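You operate a simulated robot arm through the tools that you are given. There is no shell and no other tool. Be economical: measure what you need, move in short steps, check, and stop when the job is done.

Carry out the task below with a simulated robot arm. There is one attempt and no reset: what you move stays moved.

Task
Back off the cover screw, open the breather box and put its filter in the orange box.
Fine: breather key back in its holder; the cover stays open.

The check looks at the end state, three seconds after you hand in, the way a careful person would. Anything else that was tipped, shoved, dropped, spilled or broken makes it a failure. A push-on lid holds only when it is set on centred and level and pressed home; a screw cap is set on level and turned clockwise until tight.

Robot
A 7-joint arm with a two-finger parallel gripper, fixed in place. Base frame: the origin is at the foot of the arm, x ahead of it, y to its left, z up; the work surface is at about z = 0.8. Lengths are in m, angles in degrees, forces in N, time in s.
With the tool pointing down near the work surface it reaches from about 0.24 to 0.68 m from the base axis. Its first joint turns from -66.0 to 66.0 degrees. Payload 2.4 kg.
The TCP is the grasp point between the finger pads, 0.03 m short of the fingertips. In the tool frame z runs along the fingers and y along their closing line. Largest opening 0.094 m; finger width 0.028, thickness 0.01; the body of the gripper, 0.05 by 0.096 m, starts 0.055 m behind the TCP.
Orientation is that of the tool frame in the base frame, as [roll, pitch, yaw] about the fixed x, y, z axes, in that order (R = Rz(yaw) Ry(pitch) Rx(roll)). With the fingers straight down and closing along the base's y, the tool's x points along the base's -x, its y along +y and its z along -z.

Tools
- The arm moves only by the tool apply_moves. Its argument "increments" is a list of rows, each a list of 6 numbers: the shift along the tool's x, y, z in m, then the turn, a rotation vector about the tool's x, y, z in rad. In form: [[dx, dy, dz, rx, ry, rz], ...]. A call has 1 to 10 rows; each row is the pose to reach, as a shift and turn from the pose commanded when the call began, along the tool's axes at that moment. "fingers" is the finger opening in m, from 0 to 0.094, set as the call begins (left out, the last holds). A row lasts 0.2 s, in which the tool goes at most 0.05 m and 8.6 degrees; a call with a longer step from one row to the next is refused whole, and so is a gripper value outside its range. A pose out of reach is approached as far as the arm can. The call stops where the force on the tool passes 70 N (or 10 N more than at its start, if that is more) or the arm is blocked; 0.2 s more then pass. The fingers move at their own pace (about 0.153 m/s each) and stop on an object; they squeeze with about 22 N. The grip force told is the motor's: it shows also when the fingers shut on nothing. Time passes only in rows, and 0.2 s behind the last, so rows that repeat a pose let the fingers close. It gives the time, the measured TCP pose, the force on the tool (base axes), the opening and the grip force at its end, in the units of the frame above (readings bear some noise), with the torque about the TCP (base axes, N m) and any sound that the robot's microphone picked up.
- Cameras (640 x 400 px; columns grow to the right, rows downward): "scene" is fixed at [0.0422, 0.4841, 1.4322]; the picture's right is [-0.66, -0.76, 0.00], its down [-0.52, 0.45, -0.73] and it looks along [0.55, -0.48, -0.68] (base axes); focal length 215 px, centre (320, 200). "wrist" rides on the gripper at [0.076, 0.014, -0.102] in the tool frame; the picture's right is [-0.18, 0.98, 0.00], its down [-0.75, -0.14, -0.64] and it looks along [-0.63, -0.12, 0.77] (tool axes); focal length 243 px, centre (320, 200).
- camera(camera): a new picture of that camera. No time passes.
- probe_pixels(camera, pixels): for up to 12 pixels [column, row] of the newest picture of that camera ("zoom" is the newest enlarged one), the place [x, y, z] in the base frame of the surface seen there, good to about 0.002 m. No time passes.
- inspect(camera, box): a new picture of the part [left, top, right, bottom] of that camera's present view, enlarged. No time passes.
- job_done(): hands the job in; it is judged then, once.

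Work in short steps. Measure before you move; look again where a grasp or a placing could have gone wrong, and mend it. You have 80 turns and 46 pictures in all, those below and enlarged ones among them. Open the gripper and draw the arm clear of the work before you hand the job in, unless the task says otherwise; then end with one line.

The tools are called after "Request:" as a command line: name --pt "numbers of a row" for each row, then --argument value for the rest, lists and objects as JSON in quotes. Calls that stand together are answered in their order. apply_moves: Moves the arm, as the interface text tells. Its arguments: {"type":"object","properties":{"increments":{"type":"array","items":{"type":"array","items":{"type":"number"}}},"fingers":{"type":"number"}},"required":["increments"]} The other tools are called the same way: camera (camera) takes a picture; probe_pixels (camera, pixels) gives the place of the surface under pixels of a picture; inspect (camera, box) takes an enlarged picture of a part of a camera's view; job_done () hands the job in.

At the start:

```text
time_s: 0.0
tool_pos: [0.3747, 0.0487, 1.2468]
tcp_rot: [-180.0, 0.0, 180.0]
force: [-0.1, -0.1, 0.1]
torque: [-0.01, 0.0, -0.01]
finger_gap: 0.0941
gripper_force: 0.1
```

scene: 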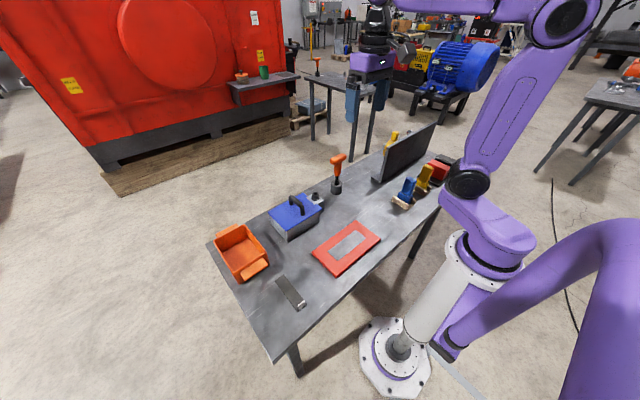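
wrist: 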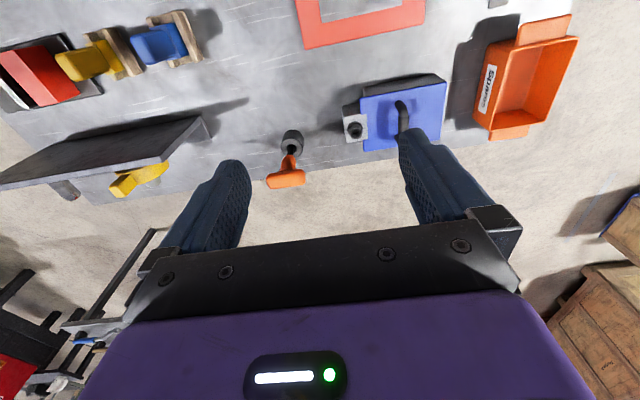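

The scene shows the blue box near (295,215), a T-key or tool with an orange handle near (337,170), and the orange box near (240,250). I'll enlarge these areas.

Request:
inspect --camera "scene" --box '[200, 140, 360, 290]'

Request:
inspect --camera "wrist" --box '[240, 60, 460, 200]'

Request:
inspect --camera "scene" --box '[320, 110, 480, 220]'

```text
2.67 times, centred on (280, 215) of scene
```

zoom: 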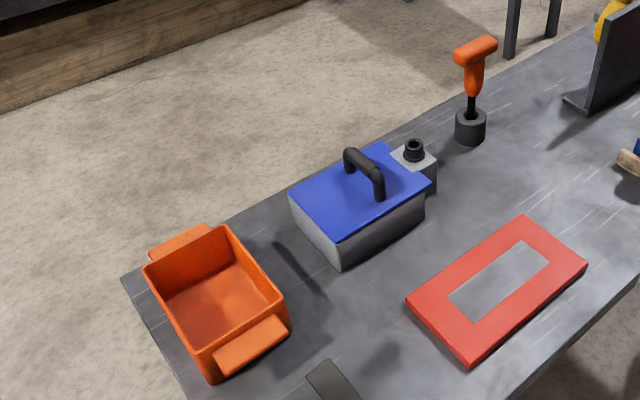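

```text
2.86 times, centred on (350, 130) of wrist
```

zoom: 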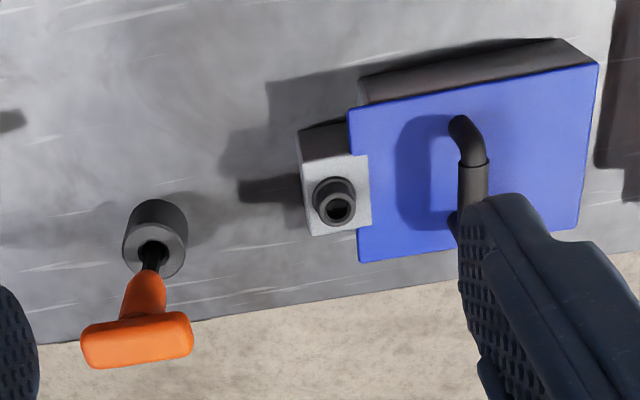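

```text
3.64 times, centred on (400, 165) of scene
```

zoom: 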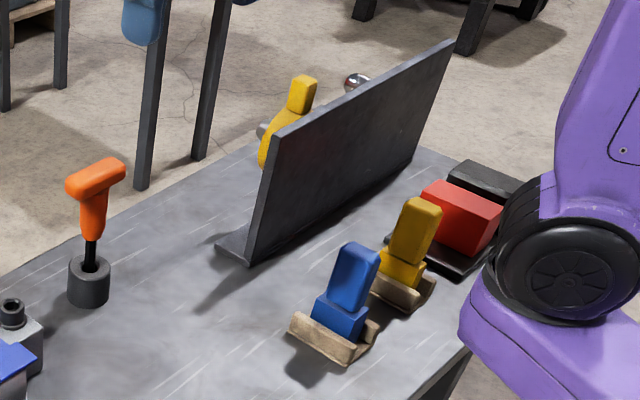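

Now I measure the key and holder in this enlarged picture, and the box with its screw in the full scene picture.

Request:
probe_pixels --camera "zoom" --pixels '[[70, 182], [95, 172], [120, 162], [92, 215], [91, 252], [75, 262], [104, 262], [88, 275], [88, 302], [12, 303], [5, 325], [30, 330]]'

Request:
probe_pixels --camera "wrist" --pixels '[[355, 129], [346, 108], [365, 138], [363, 99], [445, 83], [438, 138], [367, 148], [402, 107], [404, 124], [284, 180], [283, 173], [293, 137]]'

Request:
probe_pixels --camera "scene" --pixels '[[288, 199], [295, 205], [303, 189], [240, 258], [215, 240], [256, 225], [272, 257], [252, 280], [345, 252], [290, 292], [295, 225], [270, 213]]'

```text
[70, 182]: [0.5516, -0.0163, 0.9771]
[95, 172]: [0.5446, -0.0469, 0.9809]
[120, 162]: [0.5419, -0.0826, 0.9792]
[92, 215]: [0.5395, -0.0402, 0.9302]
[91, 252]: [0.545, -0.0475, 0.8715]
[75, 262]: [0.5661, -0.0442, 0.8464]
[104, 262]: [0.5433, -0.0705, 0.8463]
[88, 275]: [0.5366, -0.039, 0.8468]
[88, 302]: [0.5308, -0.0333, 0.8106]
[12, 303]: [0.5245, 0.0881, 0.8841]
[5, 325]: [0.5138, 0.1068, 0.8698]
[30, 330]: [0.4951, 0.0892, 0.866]
```

```text
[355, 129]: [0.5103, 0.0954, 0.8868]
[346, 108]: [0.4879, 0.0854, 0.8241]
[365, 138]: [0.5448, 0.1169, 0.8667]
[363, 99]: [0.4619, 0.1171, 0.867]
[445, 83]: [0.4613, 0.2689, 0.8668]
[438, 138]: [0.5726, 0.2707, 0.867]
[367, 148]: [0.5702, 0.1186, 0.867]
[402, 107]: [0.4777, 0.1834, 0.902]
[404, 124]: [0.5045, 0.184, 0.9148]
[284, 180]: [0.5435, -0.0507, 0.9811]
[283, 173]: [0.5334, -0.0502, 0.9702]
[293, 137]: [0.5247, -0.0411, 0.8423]
```

```text
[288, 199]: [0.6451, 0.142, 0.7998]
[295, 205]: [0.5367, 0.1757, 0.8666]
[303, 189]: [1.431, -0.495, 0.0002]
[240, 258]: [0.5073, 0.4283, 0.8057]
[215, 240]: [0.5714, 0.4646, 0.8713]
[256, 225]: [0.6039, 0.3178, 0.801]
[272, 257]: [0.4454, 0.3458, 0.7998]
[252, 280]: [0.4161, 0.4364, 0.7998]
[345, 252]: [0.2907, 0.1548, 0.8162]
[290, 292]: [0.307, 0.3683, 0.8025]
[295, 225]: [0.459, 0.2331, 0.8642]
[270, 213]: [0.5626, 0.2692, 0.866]
```

The key's T-bar runs along y and is centred at about (0.544,-0.049), with its top at z 0.981. The screw is near (0.52,0.09). I move above the key, turning the tool so the fingers close along x, which leaves room to turn counter-clockwise.

Request:
apply_moves --pt "-0.017 -0.01 0.01 0 0 0.149" --pt "-0.034 -0.02 0.02 0 0 0.298" --pt "-0.051 -0.03 0.04 0 0 0.447" --pt "-0.068 -0.04 0.05 0 0 0.596" --pt "-0.085 -0.05 0.07 0 0 0.745" --pt "-0.102 -0.06 0.08 0 0 0.894" --pt "-0.119 -0.07 0.09 0 0 1.043" --pt "-0.136 -0.08 0.1 0 0 1.192" --pt "-0.153 -0.09 0.11 0 0 1.341" --pt "-0.169 -0.098 0.12 0 0 1.49" --fingers 0.094

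```text
time_s: 2.2
tool_pos: [0.543, -0.0476, 1.1279]
tcp_rot: [180.0, 0.0, 94.6]
force: [1.0, 0.1, 0.2]
torque: [0.0, 0.01, 0.02]
finger_gap: 0.094
gripper_force: 0.1
```

I finish the turn and look down at the key and box.

Request:
apply_moves --pt "0 0 0.02 0 0 0.0808" --pt "0 0 0.04 0 0 0.0808"

Request:
camera --camera "wrist"

Request:
inspect --camera "scene" --box '[260, 140, 360, 240]'

```text
time_s: 2.8
tool_pos: [0.5429, -0.0483, 1.0882]
tcp_rot: [180.0, 0.1, 89.8]
force: [-0.4, -0.6, -0.5]
torque: [-0.01, 0.02, -0.02]
finger_gap: 0.0941
gripper_force: 0.0
```

```text
40 pictures are left
```

wrist: 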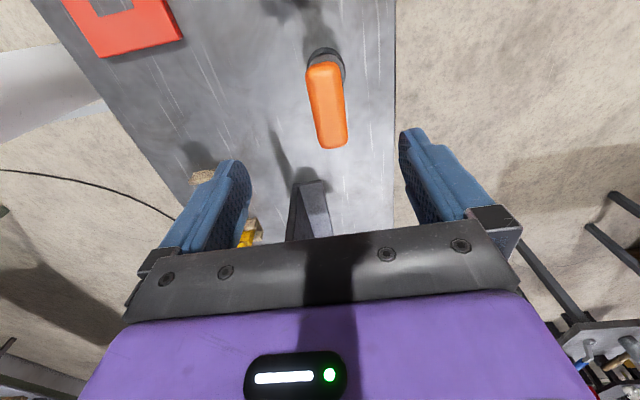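

```text
4.00 times, centred on (310, 190) of scene
```

zoom: 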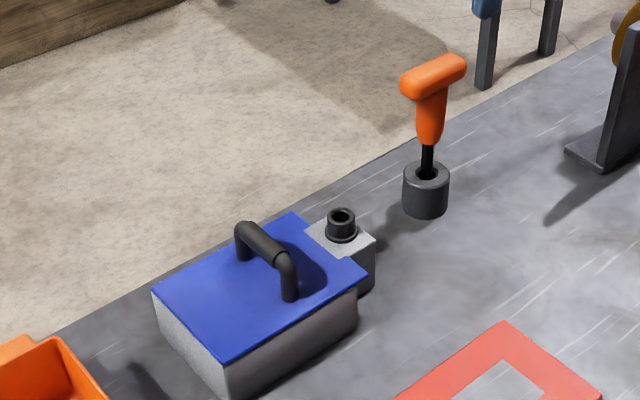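

The bar is seen at (310-346, 62-148) in the wrist view. I measure its edges and the screw head from both pictures.

Request:
probe_pixels --camera "wrist" --pixels '[[312, 75], [338, 75], [326, 68], [316, 110], [345, 110], [329, 100], [322, 143], [345, 143], [333, 135], [316, 54], [340, 62]]'

Request:
probe_pixels --camera "zoom" --pixels '[[329, 218], [341, 210], [353, 217], [341, 226], [341, 218], [327, 236], [357, 236], [312, 228], [345, 256], [373, 240], [335, 275], [425, 172]]'

```text
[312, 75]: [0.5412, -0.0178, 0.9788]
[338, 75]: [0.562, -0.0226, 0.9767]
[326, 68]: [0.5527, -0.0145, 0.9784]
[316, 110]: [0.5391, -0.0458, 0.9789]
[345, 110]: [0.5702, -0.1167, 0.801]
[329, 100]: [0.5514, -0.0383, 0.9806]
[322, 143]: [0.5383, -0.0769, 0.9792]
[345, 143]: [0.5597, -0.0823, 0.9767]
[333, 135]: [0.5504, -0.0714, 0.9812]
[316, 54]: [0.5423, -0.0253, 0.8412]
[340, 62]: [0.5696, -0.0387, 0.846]
```

```text
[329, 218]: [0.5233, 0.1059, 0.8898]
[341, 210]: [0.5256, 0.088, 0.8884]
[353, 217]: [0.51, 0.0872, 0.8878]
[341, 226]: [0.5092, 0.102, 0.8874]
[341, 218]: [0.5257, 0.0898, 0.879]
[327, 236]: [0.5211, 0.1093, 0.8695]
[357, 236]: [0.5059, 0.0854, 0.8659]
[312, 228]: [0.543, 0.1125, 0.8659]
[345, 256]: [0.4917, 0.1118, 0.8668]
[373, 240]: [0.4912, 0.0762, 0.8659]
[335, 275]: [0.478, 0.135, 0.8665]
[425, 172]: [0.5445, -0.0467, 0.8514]
```

The bar centre is (0.550,-0.050) with a skew of about 2.5°. The screw centre is (0.517,0.096), with its head top at z 0.888. I descend onto the bar with the matching skew, fingers still open.

Request:
apply_moves --pt "-0.0017 0.0071 0.03 0 0 0.04" --pt "-0.0017 0.0071 0.06 0 0 0.04" --pt "-0.0017 0.0071 0.09 0 0 0.04" --pt "-0.0017 0.0071 0.119 0 0 0.04"

Request:
camera --camera "wrist"

```text
time_s: 3.8
tool_pos: [0.5503, -0.0529, 0.9687]
tcp_rot: [180.0, 0.0, 87.7]
force: [0.5, 0.7, 0.0]
torque: [0.0, -0.02, 0.02]
finger_gap: 0.0941
gripper_force: 0.0
```

```text
38 pictures are left
```

wrist: 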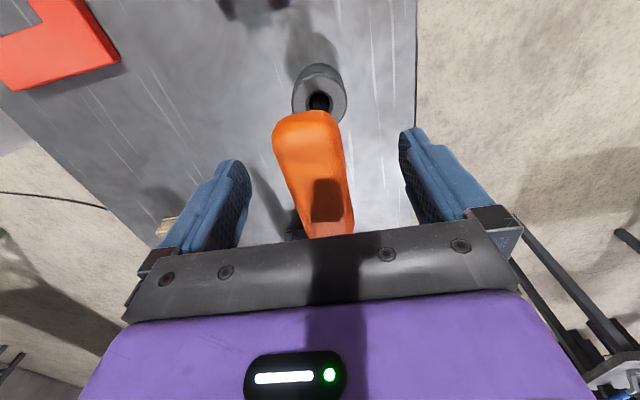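

The bar sits between the fingers. I nudge +2 mm along the bar and close.

Request:
apply_moves --pt "0.002 0 0 0 0 0"

Request:
apply_moves --pt "0 0 0 0 0 0" --pt "0 0 0 0 0 0" --pt "0 0 0 0 0 0" --fingers 0.0

```text
time_s: 4.2
tool_pos: [0.5506, -0.0487, 0.9672]
tcp_rot: [-179.9, 0.0, 87.8]
force: [-0.2, -0.7, 0.2]
torque: [-0.01, 0.01, -0.02]
finger_gap: 0.0939
gripper_force: 0.0
```

```text
time_s: 5.0
tool_pos: [0.5497, -0.0482, 0.9686]
tcp_rot: [-179.9, 0.0, 87.8]
force: [0.2, -0.5, -0.2]
torque: [0.03, -0.02, 0.02]
finger_gap: 0.034
gripper_force: 22.4
```

It is gripped at a gap of 0.034 (22 N). I lift straight up 8 cm and look.

Request:
apply_moves --pt "0 0 -0.01 0 0 0" --pt "0 0 -0.025 0 0 0" --pt "0 0 -0.045 0 0 0" --pt "0 0 -0.07 0 0 0" --pt "0 0 -0.1 0 0 0"

Request:
inspect --camera "scene" --box '[260, 110, 400, 230]'

Request:
camera --camera "wrist"

```text
time_s: 6.2
tool_pos: [0.5492, -0.0496, 1.069]
tcp_rot: [-180.0, 0.0, 87.7]
force: [-0.3, -0.5, -1.9]
torque: [-0.03, -0.01, 0.02]
finger_gap: 0.0341
gripper_force: 21.8
```

```text
3.33 times, centred on (330, 170) of scene
```

zoom: 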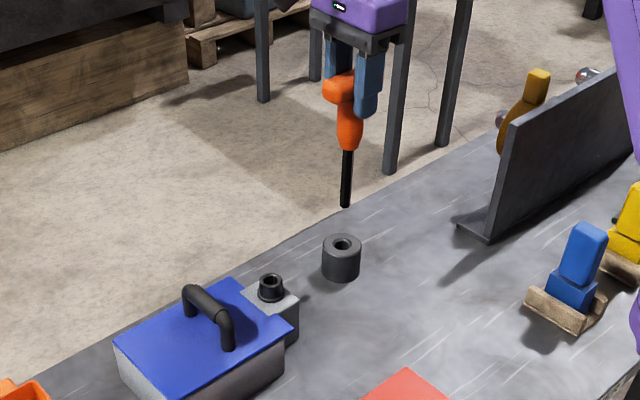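

```text
36 pictures are left
```

wrist: 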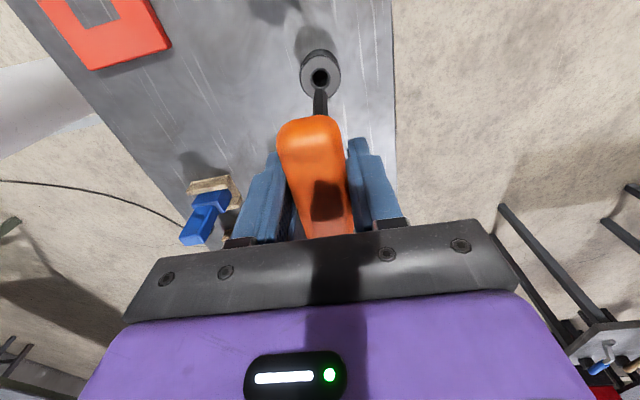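

The key is out and hanging. I measure its tip, the holder bore and the screw socket in the enlarged view.

Request:
probe_pixels --camera "zoom" --pixels '[[345, 204], [345, 196], [346, 175], [347, 157], [349, 130], [325, 243], [358, 243], [341, 235], [341, 254], [342, 243], [270, 278], [270, 292]]'

Request:
inspect --camera "scene" --box '[290, 150, 360, 210]'

```text
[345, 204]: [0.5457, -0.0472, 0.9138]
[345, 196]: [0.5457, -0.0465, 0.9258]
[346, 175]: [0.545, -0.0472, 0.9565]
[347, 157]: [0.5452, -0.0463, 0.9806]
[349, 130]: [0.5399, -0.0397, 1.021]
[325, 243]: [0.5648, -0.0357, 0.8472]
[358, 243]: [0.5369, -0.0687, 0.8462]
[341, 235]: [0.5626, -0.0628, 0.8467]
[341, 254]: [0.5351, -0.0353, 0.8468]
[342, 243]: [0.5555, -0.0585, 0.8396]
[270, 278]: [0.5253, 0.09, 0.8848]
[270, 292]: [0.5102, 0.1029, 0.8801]
```

```text
6.67 times, centred on (325, 180) of scene
```

zoom: 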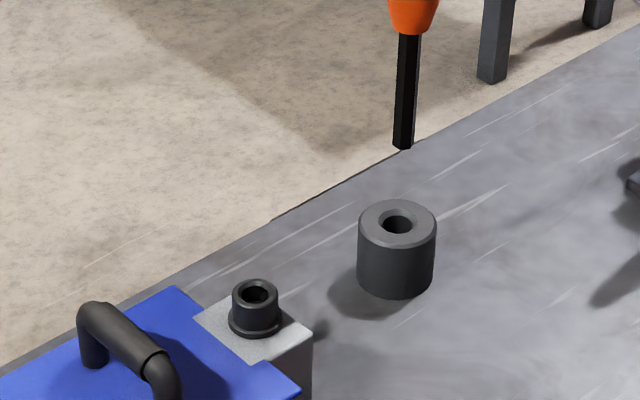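

The key axis coincides with the TCP, and the tip is about 0.157 below it. I refine the screw centre from the socket rim at (233-279, 281-308) in the enlarged view.

Request:
probe_pixels --camera "zoom" --pixels '[[236, 292], [276, 292], [256, 282], [256, 306], [245, 285], [268, 303], [268, 284], [243, 303], [256, 296], [248, 296], [264, 296], [404, 147]]'

```text
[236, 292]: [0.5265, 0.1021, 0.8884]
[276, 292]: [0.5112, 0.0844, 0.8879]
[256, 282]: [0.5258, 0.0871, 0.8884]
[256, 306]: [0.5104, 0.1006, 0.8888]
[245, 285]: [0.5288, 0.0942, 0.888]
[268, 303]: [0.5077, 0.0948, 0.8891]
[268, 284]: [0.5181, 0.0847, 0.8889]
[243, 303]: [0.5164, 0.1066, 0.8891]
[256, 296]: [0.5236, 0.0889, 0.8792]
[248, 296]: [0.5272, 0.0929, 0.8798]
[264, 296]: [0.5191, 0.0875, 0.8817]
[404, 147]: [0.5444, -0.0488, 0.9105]
```

Screw centre is (0.518,0.095). I carry the key over it, keeping it 3 to 4 cm above the head.

Request:
apply_moves --pt "0 0 -0.015 0 0 0" --pt "0.035 -0.009 -0.015 0 0 0" --pt "0.07 -0.018 -0.015 0 0 0" --pt "0.105 -0.027 -0.015 0 0 0" --pt "0.143 -0.0371 -0.015 0 0 0" --pt "0.143 -0.0371 -0.005 0 0 0" --pt "0.143 -0.0371 0.01 0 0 0"

Request:
inspect --camera "scene" --box '[265, 140, 345, 210]'

Request:
camera --camera "wrist"

```text
time_s: 7.8
tool_pos: [0.5202, 0.0953, 1.0572]
tcp_rot: [179.9, -0.1, 87.7]
force: [-0.3, -0.2, -0.8]
torque: [0.0, 0.0, -0.01]
finger_gap: 0.0342
gripper_force: 22.2
```

```text
5.71 times, centred on (305, 175) of scene
```

zoom: 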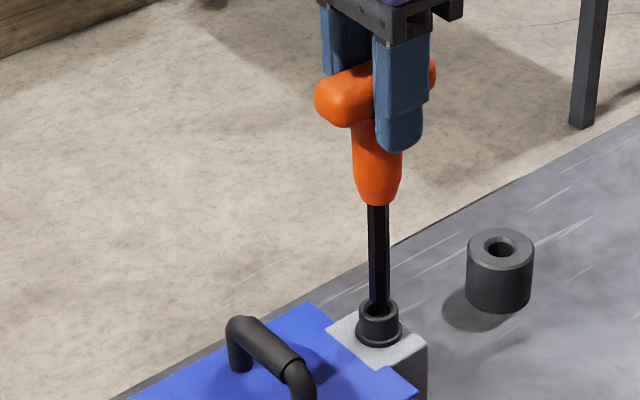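

```text
33 pictures are left
```

wrist: 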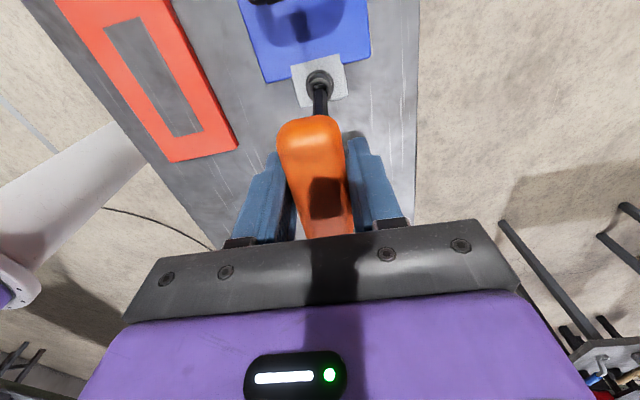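

The tip is just above or over the socket at (378,300). I check the shaft and rim positions.

Request:
probe_pixels --camera "zoom" --pixels '[[379, 303], [379, 295], [378, 270], [378, 240], [378, 215], [363, 306], [394, 306], [377, 317], [365, 313], [390, 314], [370, 250], [386, 250]]'

```text
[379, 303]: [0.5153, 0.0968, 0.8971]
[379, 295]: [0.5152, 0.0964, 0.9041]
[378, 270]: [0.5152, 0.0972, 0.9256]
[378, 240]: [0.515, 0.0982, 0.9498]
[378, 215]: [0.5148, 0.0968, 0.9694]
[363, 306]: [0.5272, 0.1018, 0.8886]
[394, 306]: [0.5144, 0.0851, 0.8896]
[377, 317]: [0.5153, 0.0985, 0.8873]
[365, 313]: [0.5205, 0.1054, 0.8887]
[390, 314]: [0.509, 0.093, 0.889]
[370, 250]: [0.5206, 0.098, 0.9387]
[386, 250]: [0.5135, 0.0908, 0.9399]
```

The shaft axis is within about 1.5 mm of the socket centre. I make a small correction and descend in 3 mm steps, watching the force.

Request:
apply_moves --pt "0.001 -0.0008 0.003 0 0 0" --pt "0.001 -0.0008 0.006 0 0 0" --pt "0.001 -0.0008 0.009 0 0 0" --pt "0.001 -0.0008 0.012 0 0 0" --pt "0.001 -0.0008 0.014 0 0 0"

Request:
inspect --camera "scene" --box '[285, 160, 325, 200]'

```text
time_s: 9.0
tool_pos: [0.5185, 0.0972, 1.0441]
tcp_rot: [179.9, 0.0, 87.7]
force: [0.5, 0.2, -1.6]
torque: [0.07, -0.19, 0.01]
finger_gap: 0.034
gripper_force: 22.0
```

```text
10.00 times, centred on (305, 180) of scene
```

zoom: 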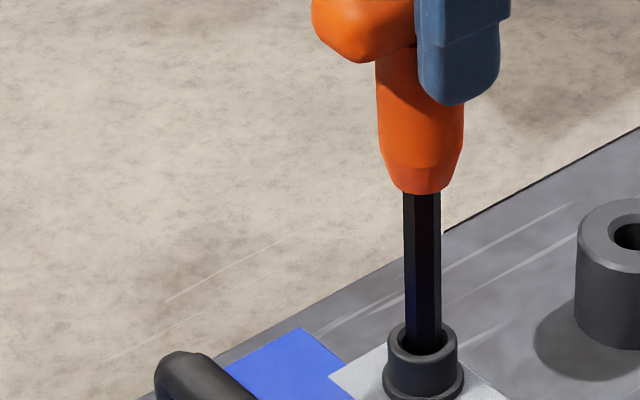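

The tip has entered the mouth with little force. I keep descending toward the hex seat.

Request:
apply_moves --pt "0 0 0.002 0 0 0" --pt "0 0 0.004 0 0 0" --pt "0 0 0.006 0 0 0" --pt "0 0 0.008 0 0 0"

```text
time_s: 10.0
tool_pos: [0.519, 0.0968, 1.0387]
tcp_rot: [179.8, 0.0, 87.8]
force: [-1.7, -1.1, 16.0]
torque: [0.05, 0.02, 0.04]
finger_gap: 0.0343
gripper_force: 22.0
```

It is in contact at 16 N with the tip about 6 mm inside. I turn slowly counter-clockwise with light pressure to seat the hex, watching torque.

Request:
apply_moves --pt "0 0 0 0 0 -0.05" --pt "0 0 0 0 0 -0.1" --pt "0 0 0 0 0 -0.15" --pt "0 0 0 0 0 -0.2"

```text
time_s: 11.0
tool_pos: [0.5186, 0.097, 1.0366]
tcp_rot: [179.9, -0.1, 99.2]
force: [1.5, -2.1, 11.5]
torque: [-0.04, -0.15, -0.04]
finger_gap: 0.0343
gripper_force: 21.9
```

Request:
inspect --camera "scene" --box '[285, 160, 325, 200]'

```text
10.00 times, centred on (305, 180) of scene
```

zoom: 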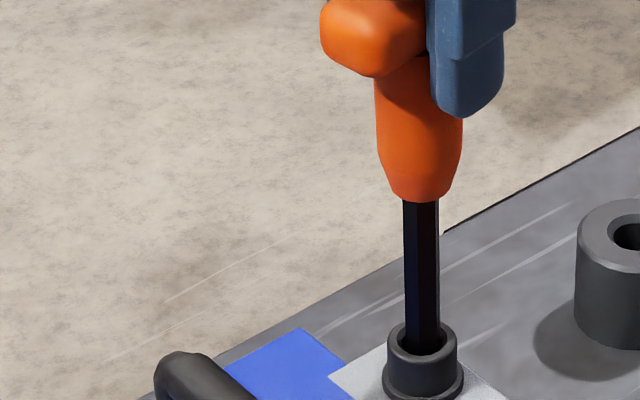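

The key turned with the hand, TCP sank 2 mm and torque is small. I continue counter-clockwise with a touch more downward travel.

Request:
apply_moves --pt "0 0 0.001 0 0 -0.07" --pt "0 0 0.002 0 0 -0.14" --pt "0 0 0.002 0 0 -0.21" --pt "0 0 0.002 0 0 -0.28" --pt "0 0 0.002 0 0 -0.35" --pt "0 0 0.002 0 0 -0.42"

```text
time_s: 12.4
tool_pos: [0.5181, 0.0961, 1.0351]
tcp_rot: [-180.0, 0.0, 123.3]
force: [-0.9, 0.8, 10.2]
torque: [0.35, 0.05, 0.01]
finger_gap: 0.0342
gripper_force: 21.8
```

There is no notable torque yet. I check whether the screw head has turned or risen.

Request:
inspect --camera "scene" --box '[285, 165, 325, 205]'

Request:
probe_pixels --camera "zoom" --pixels '[[395, 285], [450, 290], [420, 308], [405, 303], [438, 303], [422, 260], [421, 200], [405, 200], [438, 200], [385, 330], [460, 330]]'

```text
10.00 times, centred on (305, 185) of scene
```

zoom: 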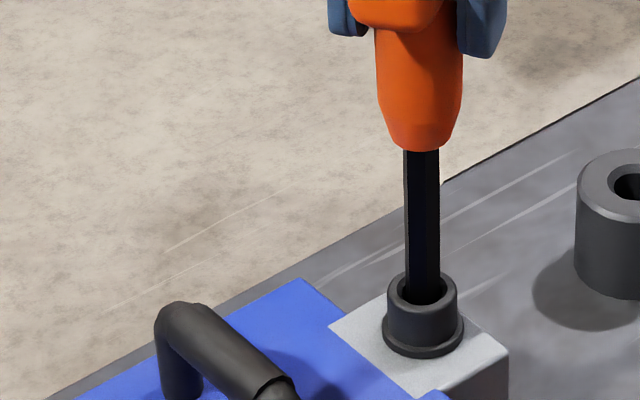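

```text
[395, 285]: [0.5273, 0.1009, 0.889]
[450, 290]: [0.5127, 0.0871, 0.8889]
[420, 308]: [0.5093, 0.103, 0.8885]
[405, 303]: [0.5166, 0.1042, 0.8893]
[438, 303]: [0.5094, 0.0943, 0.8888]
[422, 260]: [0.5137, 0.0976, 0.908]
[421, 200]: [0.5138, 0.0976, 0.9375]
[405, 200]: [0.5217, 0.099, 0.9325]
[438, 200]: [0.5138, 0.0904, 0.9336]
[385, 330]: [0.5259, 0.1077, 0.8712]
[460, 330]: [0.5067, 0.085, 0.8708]
```

The head is still at 0.889 and the key is inside it. I continue turning counter-clockwise with light pressure, watching for torque, sound or drop.

Request:
apply_moves --pt "0 0 0.001 0 0 -0.1" --pt "0 0 0.001 0 0 -0.2" --pt "0 0 0.001 0 0 -0.3" --pt "0 0 0.001 0 0 -0.4" --pt "0 0 0.001 0 0 -0.5" --pt "0 0 0.001 0 0 -0.6"

```text
time_s: 13.8
tool_pos: [0.5208, 0.0962, 1.0345]
tcp_rot: [-180.0, 0.2, 157.5]
force: [1.9, -3.8, 10.8]
torque: [-0.18, -0.43, -0.01]
finger_gap: 0.0339
gripper_force: 21.3
```

70° turned with no torque. I look at the key, grip and screw.

Request:
inspect --camera "scene" --box '[275, 140, 335, 200]'

Request:
probe_pixels --camera "zoom" --pixels '[[313, 305], [300, 302], [328, 302], [313, 319], [313, 330], [313, 270], [313, 230]]'

```text
6.67 times, centred on (305, 170) of scene
```

zoom: 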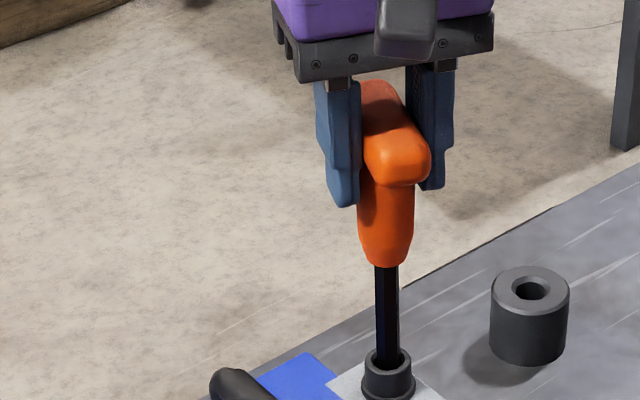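

```text
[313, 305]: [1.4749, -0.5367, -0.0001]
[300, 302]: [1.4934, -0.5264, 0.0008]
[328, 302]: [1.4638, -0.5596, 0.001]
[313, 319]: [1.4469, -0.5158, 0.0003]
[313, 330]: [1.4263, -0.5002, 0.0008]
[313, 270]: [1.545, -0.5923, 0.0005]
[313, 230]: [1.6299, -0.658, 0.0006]
```

The key turns with the hand. I probe the rim and shaft at their true pixels in this view.

Request:
probe_pixels --camera "zoom" --pixels '[[366, 358], [412, 360], [388, 373], [377, 370], [402, 370], [388, 300], [379, 300], [398, 300], [387, 275]]'

```text
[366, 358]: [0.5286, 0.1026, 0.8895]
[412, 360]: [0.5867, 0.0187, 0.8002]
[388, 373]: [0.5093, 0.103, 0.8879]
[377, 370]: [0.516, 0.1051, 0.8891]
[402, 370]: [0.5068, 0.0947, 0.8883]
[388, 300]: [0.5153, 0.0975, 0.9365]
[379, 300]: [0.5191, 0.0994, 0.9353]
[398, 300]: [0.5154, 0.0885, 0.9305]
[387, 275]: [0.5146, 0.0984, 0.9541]
```

The head has not risen. To see how deep the tip really is, I measure the handle's lower edge against the rim.

Request:
probe_pixels --camera "zoom" --pixels '[[387, 258], [387, 262], [387, 264], [387, 266], [387, 268], [387, 271], [387, 345], [387, 355], [388, 360], [388, 363], [388, 366], [405, 160]]'

```text
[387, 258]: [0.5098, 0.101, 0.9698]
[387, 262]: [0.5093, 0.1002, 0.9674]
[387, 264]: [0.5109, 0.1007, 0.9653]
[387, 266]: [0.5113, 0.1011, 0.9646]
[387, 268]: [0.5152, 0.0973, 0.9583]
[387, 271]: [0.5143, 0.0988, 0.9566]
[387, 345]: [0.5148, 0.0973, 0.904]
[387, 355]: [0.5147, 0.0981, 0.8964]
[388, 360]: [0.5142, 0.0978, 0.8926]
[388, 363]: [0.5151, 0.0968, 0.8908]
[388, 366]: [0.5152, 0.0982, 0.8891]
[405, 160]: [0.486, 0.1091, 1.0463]
```

The tip is about 10 mm inside the head and the key slid only about 3 mm in the grip, so it looks seated. I keep turning counter-clockwise, easing the downward pressure so the screw can rise.

Request:
apply_moves --pt "0 0 0 0 0 -0.14" --pt "0 0 0 0 0 -0.28" --pt "0 0 0 0 0 -0.42" --pt "0 0 0 0 0 -0.56" --pt "0 0 0 0 0 -0.7" --pt "0 0 0 0 0 -0.84" --pt "0 0 0 0 0 -0.98" --pt "0 0 0 0 0 -1.12" --pt "0 0 0 0 0 -1.26" --pt "0 0 0 0 0 -1.4"

Request:
inspect --camera "scene" --box '[285, 160, 325, 200]'

```text
time_s: 16.0
tool_pos: [0.5198, 0.096, 1.0336]
tcp_rot: [180.0, 0.1, -122.1]
force: [4.4, -9.7, 8.1]
torque: [-0.47, 0.13, -0.07]
finger_gap: 0.0345
gripper_force: 22.3
```

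```text
10.00 times, centred on (305, 180) of scene
```

zoom: 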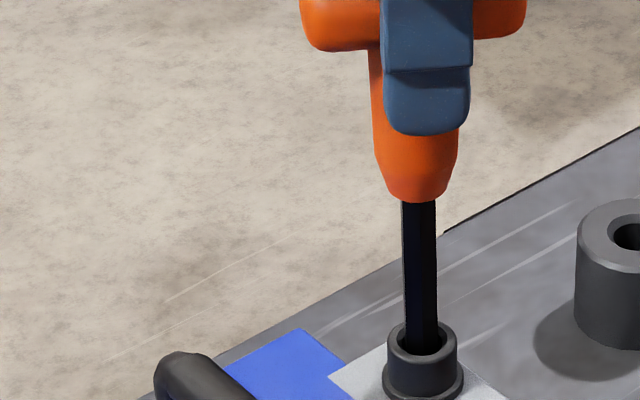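

A side force of 10 N shows I'm pulling the key slightly off axis. I shift about 1.5 mm with the force and keep turning counter-clockwise.

Request:
apply_moves --pt "0.0009 -0.0014 0 0 0 0" --pt "0.0009 -0.0014 0.001 0 0 -0.14" --pt "0.0009 -0.0014 0.001 0 0 -0.28" --pt "0.0009 -0.0014 0.001 0 0 -0.42" --pt "0.0009 -0.0014 0.001 0 0 -0.56" --pt "0.0009 -0.0014 0.001 0 0 -0.7" --pt "0.0009 -0.0014 0.001 0 0 -0.84"

```text
time_s: 17.6
tool_pos: [0.5186, 0.0951, 1.0325]
tcp_rot: [-180.0, 0.0, -74.5]
force: [5.1, -6.6, -2.6]
torque: [-0.23, -0.07, -2.47]
finger_gap: 0.0684
gripper_force: 21.6
```

Torque jumped to -2.47 N·m and the gap opened to 0.068. The hex has engaged, the screw is tight, and the bar is twisting in the fingers. I look before continuing.

Request:
camera --camera "wrist"

Request:
inspect --camera "scene" --box '[275, 140, 335, 200]'

```text
27 pictures are left
```

wrist: 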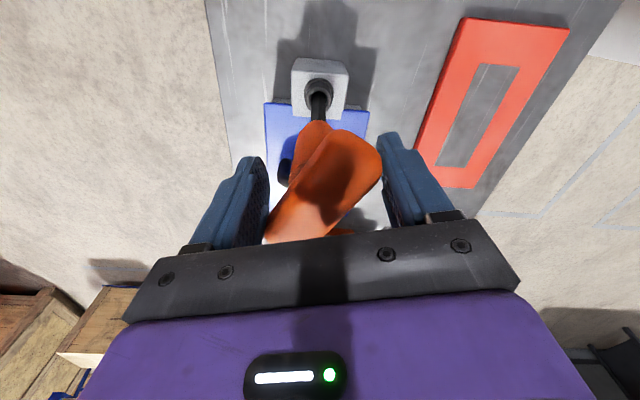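

```text
6.67 times, centred on (305, 170) of scene
```

zoom: 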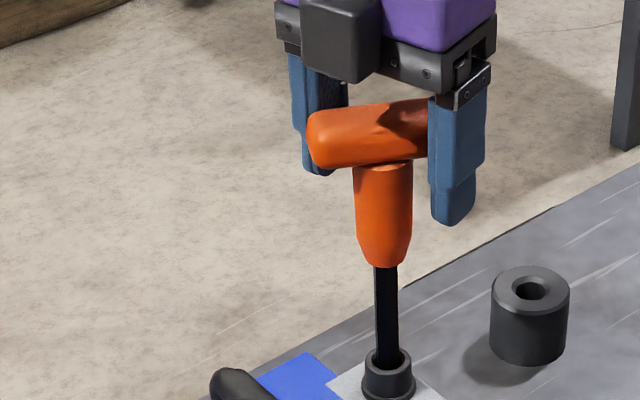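

The bar has twisted about 35° between the fingers. Either the screw reached its stop after about 170° of free turning, or it has only now engaged. I back the hand off clockwise in small steps so the fingers realign with the bar.

Request:
apply_moves --pt "0 0 0 0 0 0.14" --pt "0 0 0 0 0 0.28" --pt "0 0 0 0 0 0.42" --pt "0 0 0 0 0 0.56" --pt "0 0 0 0 0 0.6"

```text
time_s: 18.8
tool_pos: [0.5195, 0.096, 1.0327]
tcp_rot: [179.9, 0.0, -108.7]
force: [4.3, -1.3, 0.3]
torque: [0.0, 0.05, -0.41]
finger_gap: 0.0399
gripper_force: 22.1
```

The gap is back to 0.040 with residual torque. I back off another 0.12 rad and read.

Request:
apply_moves --pt "0 0 0 0 0 0.06" --pt "0 0 0 0 0 0.12" --pt "0 0 0 0 0 0.12"

Request:
inspect --camera "scene" --box '[270, 145, 330, 205]'

```text
time_s: 19.6
tool_pos: [0.5199, 0.0945, 1.0323]
tcp_rot: [179.9, 0.0, -115.4]
force: [3.1, -0.6, 3.8]
torque: [-0.01, 0.06, -0.35]
finger_gap: 0.0362
gripper_force: 22.1
```

```text
6.67 times, centred on (300, 175) of scene
```

zoom: 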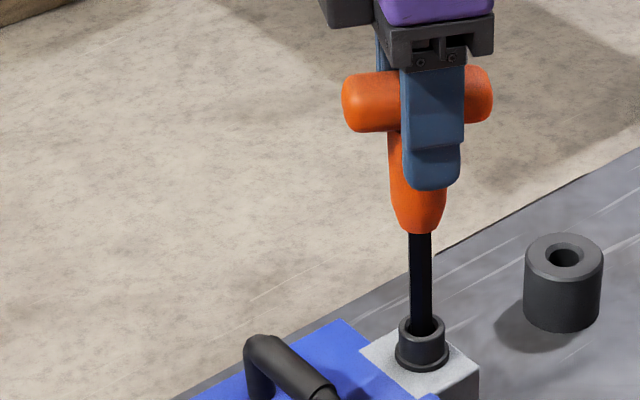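

Still slightly twisted at -0.35 N·m. I check the head height, then back off a bit more to see whether the key swings freely clockwise.

Request:
probe_pixels --camera "zoom" --pixels '[[402, 328], [442, 328], [422, 341], [410, 338], [434, 339], [398, 355], [447, 355], [421, 368], [370, 350], [420, 300], [420, 240]]'

Request:
apply_moves --pt "0 0 0 0 0 0.08" --pt "0 0 0 0 0 0.16" --pt "0 0 0 0 0 0.24"

```text
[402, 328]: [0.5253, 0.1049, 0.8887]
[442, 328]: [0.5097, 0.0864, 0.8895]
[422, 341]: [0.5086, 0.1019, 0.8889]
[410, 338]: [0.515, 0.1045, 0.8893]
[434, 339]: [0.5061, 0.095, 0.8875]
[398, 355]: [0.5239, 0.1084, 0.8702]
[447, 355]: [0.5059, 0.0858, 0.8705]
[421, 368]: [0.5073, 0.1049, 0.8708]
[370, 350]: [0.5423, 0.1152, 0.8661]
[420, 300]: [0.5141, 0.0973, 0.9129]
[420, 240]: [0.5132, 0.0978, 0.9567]
```

```text
time_s: 20.4
tool_pos: [0.5192, 0.0937, 1.0309]
tcp_rot: [179.9, 0.0, -129.2]
force: [4.1, -1.3, 0.2]
torque: [0.03, -0.05, 0.0]
finger_gap: 0.034
gripper_force: 21.4
```

Torque is zero and the fingers are aligned at yaw -129. I test clockwise a little more: resistance would mean the hex is engaged in a tight screw, free motion means it is loose.

Request:
apply_moves --pt "0 0 0 0 0 0.08" --pt "0 0 0 0 0 0.16" --pt "0 0 0 0 0 0.24" --pt "0 0 0 0 0 0.32" --pt "0 0 0 0 0 0.4"

```text
time_s: 21.6
tool_pos: [0.5189, 0.0941, 1.0329]
tcp_rot: [179.9, -0.1, -152.1]
force: [3.2, -0.3, -9.1]
torque: [0.11, 0.01, -0.02]
finger_gap: 0.034
gripper_force: 21.7
```

Clockwise is free, so the screw turned with the key and reached its backed-off stop near yaw -118. I turn counter-clockwise to that stop again to confirm it.

Request:
apply_moves --pt "0 0 0 0 0 -0.12" --pt "0 0 0 0 0 -0.24" --pt "0 0 0 0 0 -0.36" --pt "0 0 0 0 0 -0.48" --pt "0 0 0 0 0 -0.58" --pt "0 0 0 0 0 -0.66" --pt "0 0 0 0 0 -0.72"

```text
time_s: 23.2
tool_pos: [0.5198, 0.0949, 1.0324]
tcp_rot: [-179.8, 0.1, -110.7]
force: [2.5, -3.3, 5.6]
torque: [0.12, -0.04, -0.91]
finger_gap: 0.0382
gripper_force: 22.0
```

The stop is confirmed at the same angle. I relax the twist slightly and lift the key straight out.

Request:
apply_moves --pt "0 0 0 0 0 0.06" --pt "0 0 -0.005 0 0 0.08" --pt "0 0 -0.012 0 0 0.08" --pt "0 0 -0.025 0 0 0.08" --pt "0 0 -0.045 0 0 0.08" --pt "0 0 -0.06 0 0 0.08"

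Request:
inspect --camera "scene" --box '[260, 130, 340, 210]'

Request:
camera --camera "wrist"

```text
time_s: 24.6
tool_pos: [0.5176, 0.094, 1.0914]
tcp_rot: [-180.0, 0.0, -115.2]
force: [0.4, 0.7, -2.1]
torque: [0.0, -0.02, -0.01]
finger_gap: 0.0341
gripper_force: 21.6
```

```text
5.00 times, centred on (300, 170) of scene
```

zoom: 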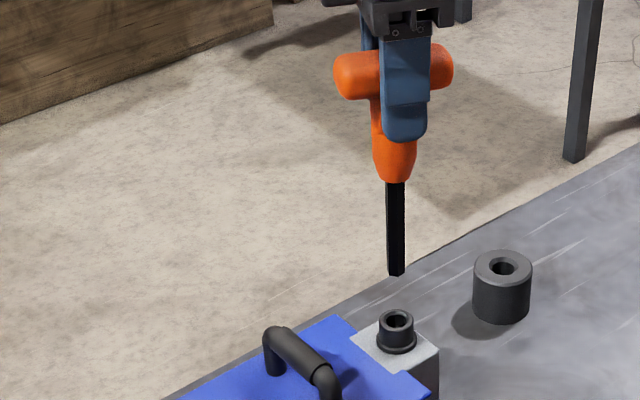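

```text
23 pictures are left
```

wrist: 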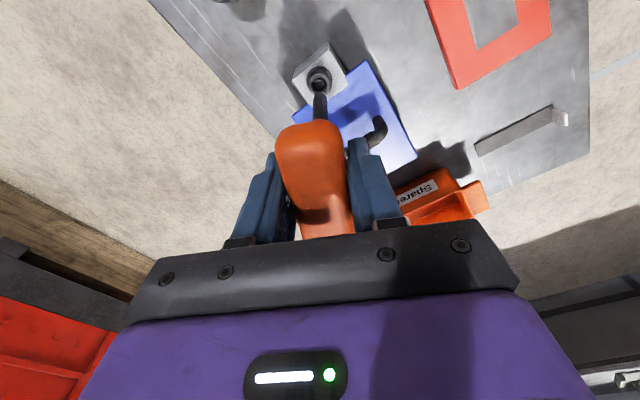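

The key is free. I measure its tip and axis before returning it to the holder.

Request:
probe_pixels --camera "zoom" --pixels '[[396, 273], [396, 265], [396, 230], [396, 190], [389, 230], [403, 230], [475, 267], [530, 267], [502, 253], [502, 286], [396, 315], [383, 320]]'

```text
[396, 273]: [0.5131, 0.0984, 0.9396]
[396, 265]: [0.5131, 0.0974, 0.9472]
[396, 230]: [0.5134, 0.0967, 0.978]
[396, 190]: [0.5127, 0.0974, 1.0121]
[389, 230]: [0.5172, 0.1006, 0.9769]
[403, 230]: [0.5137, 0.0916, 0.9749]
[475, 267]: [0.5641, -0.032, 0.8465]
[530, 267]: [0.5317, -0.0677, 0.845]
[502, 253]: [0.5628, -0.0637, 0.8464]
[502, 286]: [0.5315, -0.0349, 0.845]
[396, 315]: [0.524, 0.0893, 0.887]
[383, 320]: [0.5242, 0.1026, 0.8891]
```

The key hangs vertical on the TCP axis with its tip 0.153 below. I carry it over the holder at (0.5495,-0.0498), turning it back to its original bar direction.

Request:
apply_moves --pt "0.0233 -0.018 0 0 0 -0.08" --pt "0.0466 -0.036 0 0 0 -0.16" --pt "0.0699 -0.0541 0 0 0 -0.24" --pt "0.0932 -0.0721 0 0 0 -0.32" --pt "0.1165 -0.0901 0 0 0 -0.4" --pt "0.1165 -0.0901 0.03 0 0 -0.4" --pt "0.1165 -0.0901 0.06 0 0 -0.4" --pt "0.1165 -0.0901 0.08 0 0 -0.4"

Request:
inspect --camera "scene" --box '[305, 140, 365, 200]'

```text
time_s: 26.4
tool_pos: [0.5503, -0.0472, 1.0109]
tcp_rot: [180.0, 0.1, -92.3]
force: [-0.8, 0.3, -0.9]
torque: [0.01, -0.02, -0.01]
finger_gap: 0.0341
gripper_force: 22.0
```

```text
6.67 times, centred on (335, 170) of scene
```

zoom: 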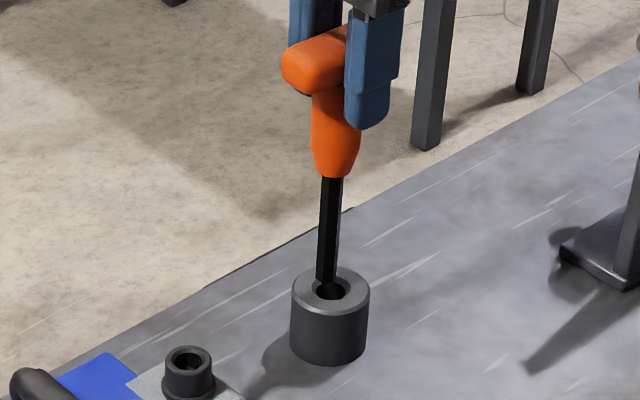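

The tip is just above the bore at (328,283). I verify its alignment with the bore.

Request:
probe_pixels --camera "zoom" --pixels '[[327, 281], [328, 270], [330, 220], [331, 190], [323, 230], [336, 230], [293, 290], [367, 290], [330, 268], [330, 309], [316, 292], [345, 292]]'

```text
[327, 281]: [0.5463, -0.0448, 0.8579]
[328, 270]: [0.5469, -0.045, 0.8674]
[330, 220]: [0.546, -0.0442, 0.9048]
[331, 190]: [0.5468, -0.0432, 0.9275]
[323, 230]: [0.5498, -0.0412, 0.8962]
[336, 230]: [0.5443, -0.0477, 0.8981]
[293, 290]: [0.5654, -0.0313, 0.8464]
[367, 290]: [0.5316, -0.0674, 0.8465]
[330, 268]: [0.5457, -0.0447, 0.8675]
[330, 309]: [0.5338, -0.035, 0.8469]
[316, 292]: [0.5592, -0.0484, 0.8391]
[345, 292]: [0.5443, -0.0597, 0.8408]
```

A 1.7 mm shift toward -y centres it. I descend slowly toward the original depth, TCP about 0.965.

Request:
apply_moves --pt "0.0017 0.0008 0 0 0 0" --pt "0.0017 0.0008 0.008 0 0 0" --pt "0.0017 0.0008 0.016 0 0 0" --pt "0.0017 0.0008 0.024 0 0 0" --pt "0.0017 0.0008 0.032 0 0 0" --pt "0.0017 0.0008 0.039 0 0 0" --pt "0.0017 0.0008 0.044 0 0 0"

```text
time_s: 28.0
tool_pos: [0.5494, -0.0524, 0.9687]
tcp_rot: [-179.9, 0.0, -92.5]
force: [0.4, 0.5, -1.2]
torque: [-0.03, -0.02, 0.03]
finger_gap: 0.0343
gripper_force: 21.8
```

It slid in freely. I continue gently to bottom contact.

Request:
apply_moves --pt "0 0 0.002 0 0 0" --pt "0 0 0.004 0 0 0" --pt "0 0 0.006 0 0 0"

Request:
inspect --camera "scene" --box '[305, 140, 365, 200]'

```text
time_s: 28.8
tool_pos: [0.5514, -0.0516, 0.9623]
tcp_rot: [-179.9, -0.1, -92.4]
force: [-1.2, 0.1, 6.5]
torque: [0.03, 0.24, -0.01]
finger_gap: 0.0341
gripper_force: 22.1
```

```text
6.67 times, centred on (335, 170) of scene
```

zoom: 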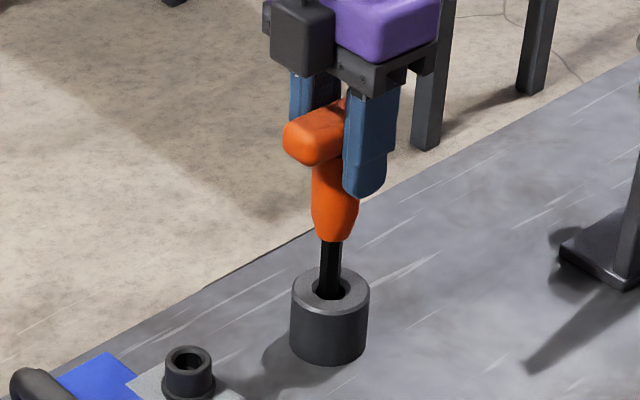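

The key is bottomed (6.5 N) and upright. I open the fingers and rise clear.

Request:
apply_moves --pt "0 0 0 0 0 0" --pt "0 0 0 0 0 0" --pt "0 0 0 0 0 0" --fingers 0.08

Request:
apply_moves --pt "0 0 -0.03 0 0 0" --pt "0 0 -0.07 0 0 0" --pt "0 0 -0.11 0 0 0" --pt "0 0 -0.15 0 0 0"

Request:
inspect --camera "scene" --box '[250, 130, 370, 250]'

Request:
camera --camera "wrist"

```text
time_s: 29.6
tool_pos: [0.5502, -0.0504, 0.9611]
tcp_rot: [-180.0, 0.0, -92.5]
force: [0.1, 0.0, -0.8]
torque: [-0.03, -0.02, 0.05]
finger_gap: 0.0798
gripper_force: 0.2
```

```text
time_s: 30.6
tool_pos: [0.5506, -0.0514, 1.1138]
tcp_rot: [179.9, 0.0, -92.4]
force: [-0.1, 0.7, 0.0]
torque: [0.0, 0.0, 0.0]
finger_gap: 0.0801
gripper_force: 0.2
```

```text
3.33 times, centred on (310, 190) of scene
```

zoom: 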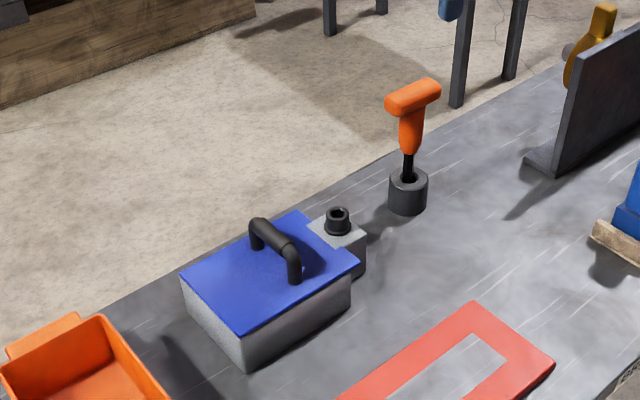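

```text
19 pictures are left
```

wrist: 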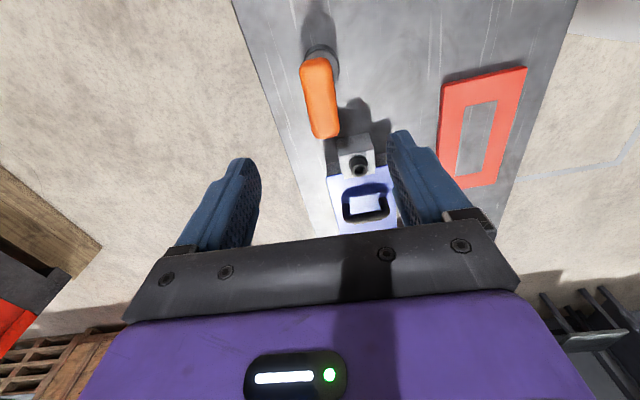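

The key is back upright in its holder. Now I study the cover for a hinge or a slide.

Request:
inspect --camera "scene" --box '[262, 180, 332, 245]'

Request:
inspect --camera "wrist" --box '[300, 120, 430, 240]'

```text
6.15 times, centred on (297, 212) of scene
```

zoom: 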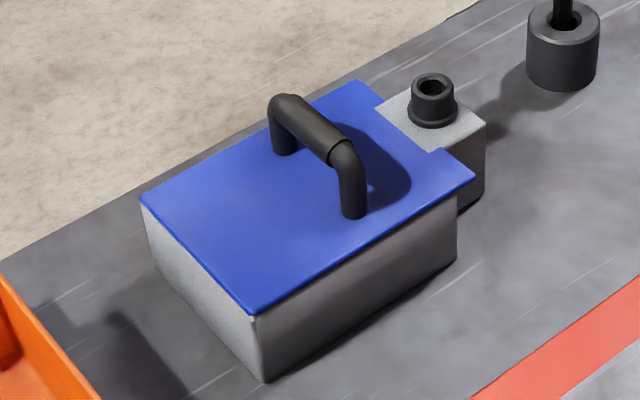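

```text
3.33 times, centred on (365, 180) of wrist
```

zoom: 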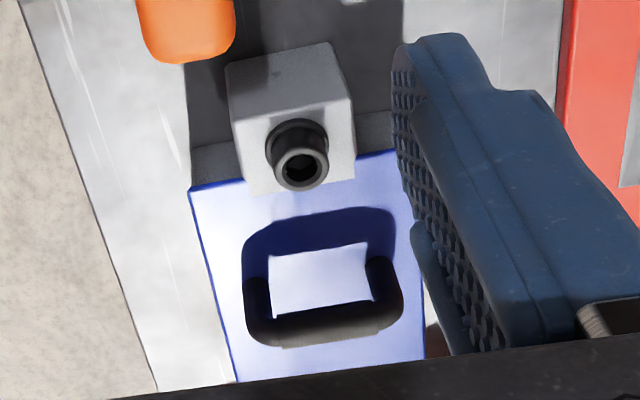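

The cover's notch fits around the screw block, and no hinge is visible from here. I move above the handle with the fingers closing along y (yaw 180) and look.

Request:
apply_moves --pt "-0.0233 0.0044 0.0034 0 0 0.148" --pt "-0.0467 0.0088 0.0068 0 0 0.296" --pt "-0.07 0.0132 0.01 0 0 0.444" --pt "-0.0934 0.0176 0.0136 0 0 0.592" --pt "-0.1167 0.022 0.017 0 0 0.74" --pt "-0.14 0.0263 0.0204 0 0 0.888" --pt "-0.1634 0.0307 0.0238 0 0 1.036" --pt "-0.1867 0.0351 0.0272 0 0 1.184" --pt "-0.21 0.0395 0.0306 0 0 1.332" --pt "-0.2334 0.0439 0.034 0 0 1.48"

Request:
apply_moves --pt "0 0 0 0 0 0.047" --pt "0 0 0 0 0 0.047"

Request:
camera --camera "wrist"

```text
time_s: 32.8
tool_pos: [0.5171, 0.1831, 1.0765]
tcp_rot: [180.0, -0.1, -177.4]
force: [0.3, -0.3, 0.2]
torque: [0.0, 0.03, 0.01]
finger_gap: 0.0798
gripper_force: 0.0
```

```text
time_s: 33.4
tool_pos: [0.5166, 0.183, 1.0777]
tcp_rot: [-180.0, -0.1, -180.0]
force: [-0.4, -0.1, -0.8]
torque: [0.04, -0.03, 0.03]
finger_gap: 0.0799
gripper_force: 0.0
```

```text
16 pictures are left
```

wrist: 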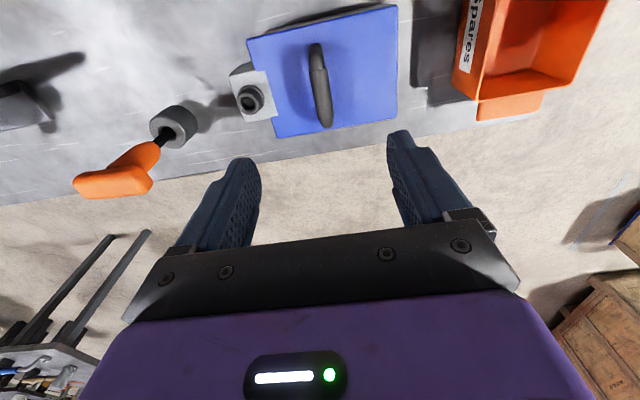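

The handle bar is at (315-327, 45-125). I measure the bar and the cover's edges.

Request:
probe_pixels --camera "wrist" --pixels '[[314, 48], [318, 60], [322, 80], [326, 100], [329, 120], [313, 80], [330, 80], [250, 45], [396, 10], [396, 118], [279, 133], [267, 68]]'

```text
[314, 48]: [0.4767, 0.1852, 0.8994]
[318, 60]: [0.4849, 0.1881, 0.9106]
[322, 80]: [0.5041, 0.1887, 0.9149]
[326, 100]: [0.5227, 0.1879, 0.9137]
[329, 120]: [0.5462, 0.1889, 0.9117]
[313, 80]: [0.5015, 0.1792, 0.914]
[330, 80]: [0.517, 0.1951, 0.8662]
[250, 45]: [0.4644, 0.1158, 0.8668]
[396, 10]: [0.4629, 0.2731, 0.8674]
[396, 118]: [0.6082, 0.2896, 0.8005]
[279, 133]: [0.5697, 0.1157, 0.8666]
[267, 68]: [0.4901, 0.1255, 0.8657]
```

The bar centre is (0.515,0.186,0.908). I descend with the fingertips about 10 mm above the cover, then close.

Request:
apply_moves --pt "0.002 0.003 0.04 0 0 0" --pt "0.002 0.003 0.08 0 0 0" --pt "0.002 0.003 0.12 0 0 0" --pt "0.002 0.003 0.15 0 0 0" --pt "0.002 0.003 0.1695 0 0 0" --fingers 0.05

Request:
apply_moves --pt "0 0 0 0 0 0" --pt "0 0 0 0 0 0" --pt "0 0 0 0 0 0" --fingers 0.0

```text
time_s: 34.6
tool_pos: [0.5158, 0.1862, 0.9078]
tcp_rot: [179.9, 0.1, -179.9]
force: [-0.8, 0.1, 1.1]
torque: [-0.01, 0.02, 0.0]
finger_gap: 0.0498
gripper_force: 0.0
```

```text
time_s: 35.4
tool_pos: [0.5147, 0.1853, 0.9071]
tcp_rot: [180.0, 0.0, -180.0]
force: [0.5, -6.7, -3.0]
torque: [-0.29, -0.32, -0.08]
finger_gap: 0.0242
gripper_force: 44.9
```

The handle is gripped. I test with a 4 mm lift to feel how the cover is constrained.

Request:
apply_moves --pt "0 0 -0.002 0 0 0" --pt "0 0 -0.004 0 0 0"

Request:
inspect --camera "scene" --box '[262, 180, 332, 245]'

```text
time_s: 36.0
tool_pos: [0.5151, 0.1865, 0.9108]
tcp_rot: [180.0, 0.1, -179.9]
force: [4.9, -3.3, -3.5]
torque: [-0.22, 0.46, -0.1]
finger_gap: 0.0241
gripper_force: 45.5
```

```text
6.15 times, centred on (297, 212) of scene
```

zoom: 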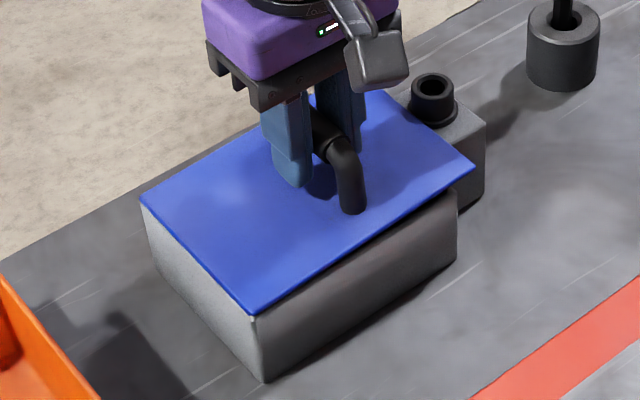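

The cover's screw side rose while the far edge stayed put, which suggests a hinge at +y. I confirm with heights along the cover.

Request:
probe_pixels --camera "zoom" --pixels '[[150, 205], [255, 300], [200, 230], [300, 265], [400, 210], [465, 172], [430, 150], [390, 105]]'

```text
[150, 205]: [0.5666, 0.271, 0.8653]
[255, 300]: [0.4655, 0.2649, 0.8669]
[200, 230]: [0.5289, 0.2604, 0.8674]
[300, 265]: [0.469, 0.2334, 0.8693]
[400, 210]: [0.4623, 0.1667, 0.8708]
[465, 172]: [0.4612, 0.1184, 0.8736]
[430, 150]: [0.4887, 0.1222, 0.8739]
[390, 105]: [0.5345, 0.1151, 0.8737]
```

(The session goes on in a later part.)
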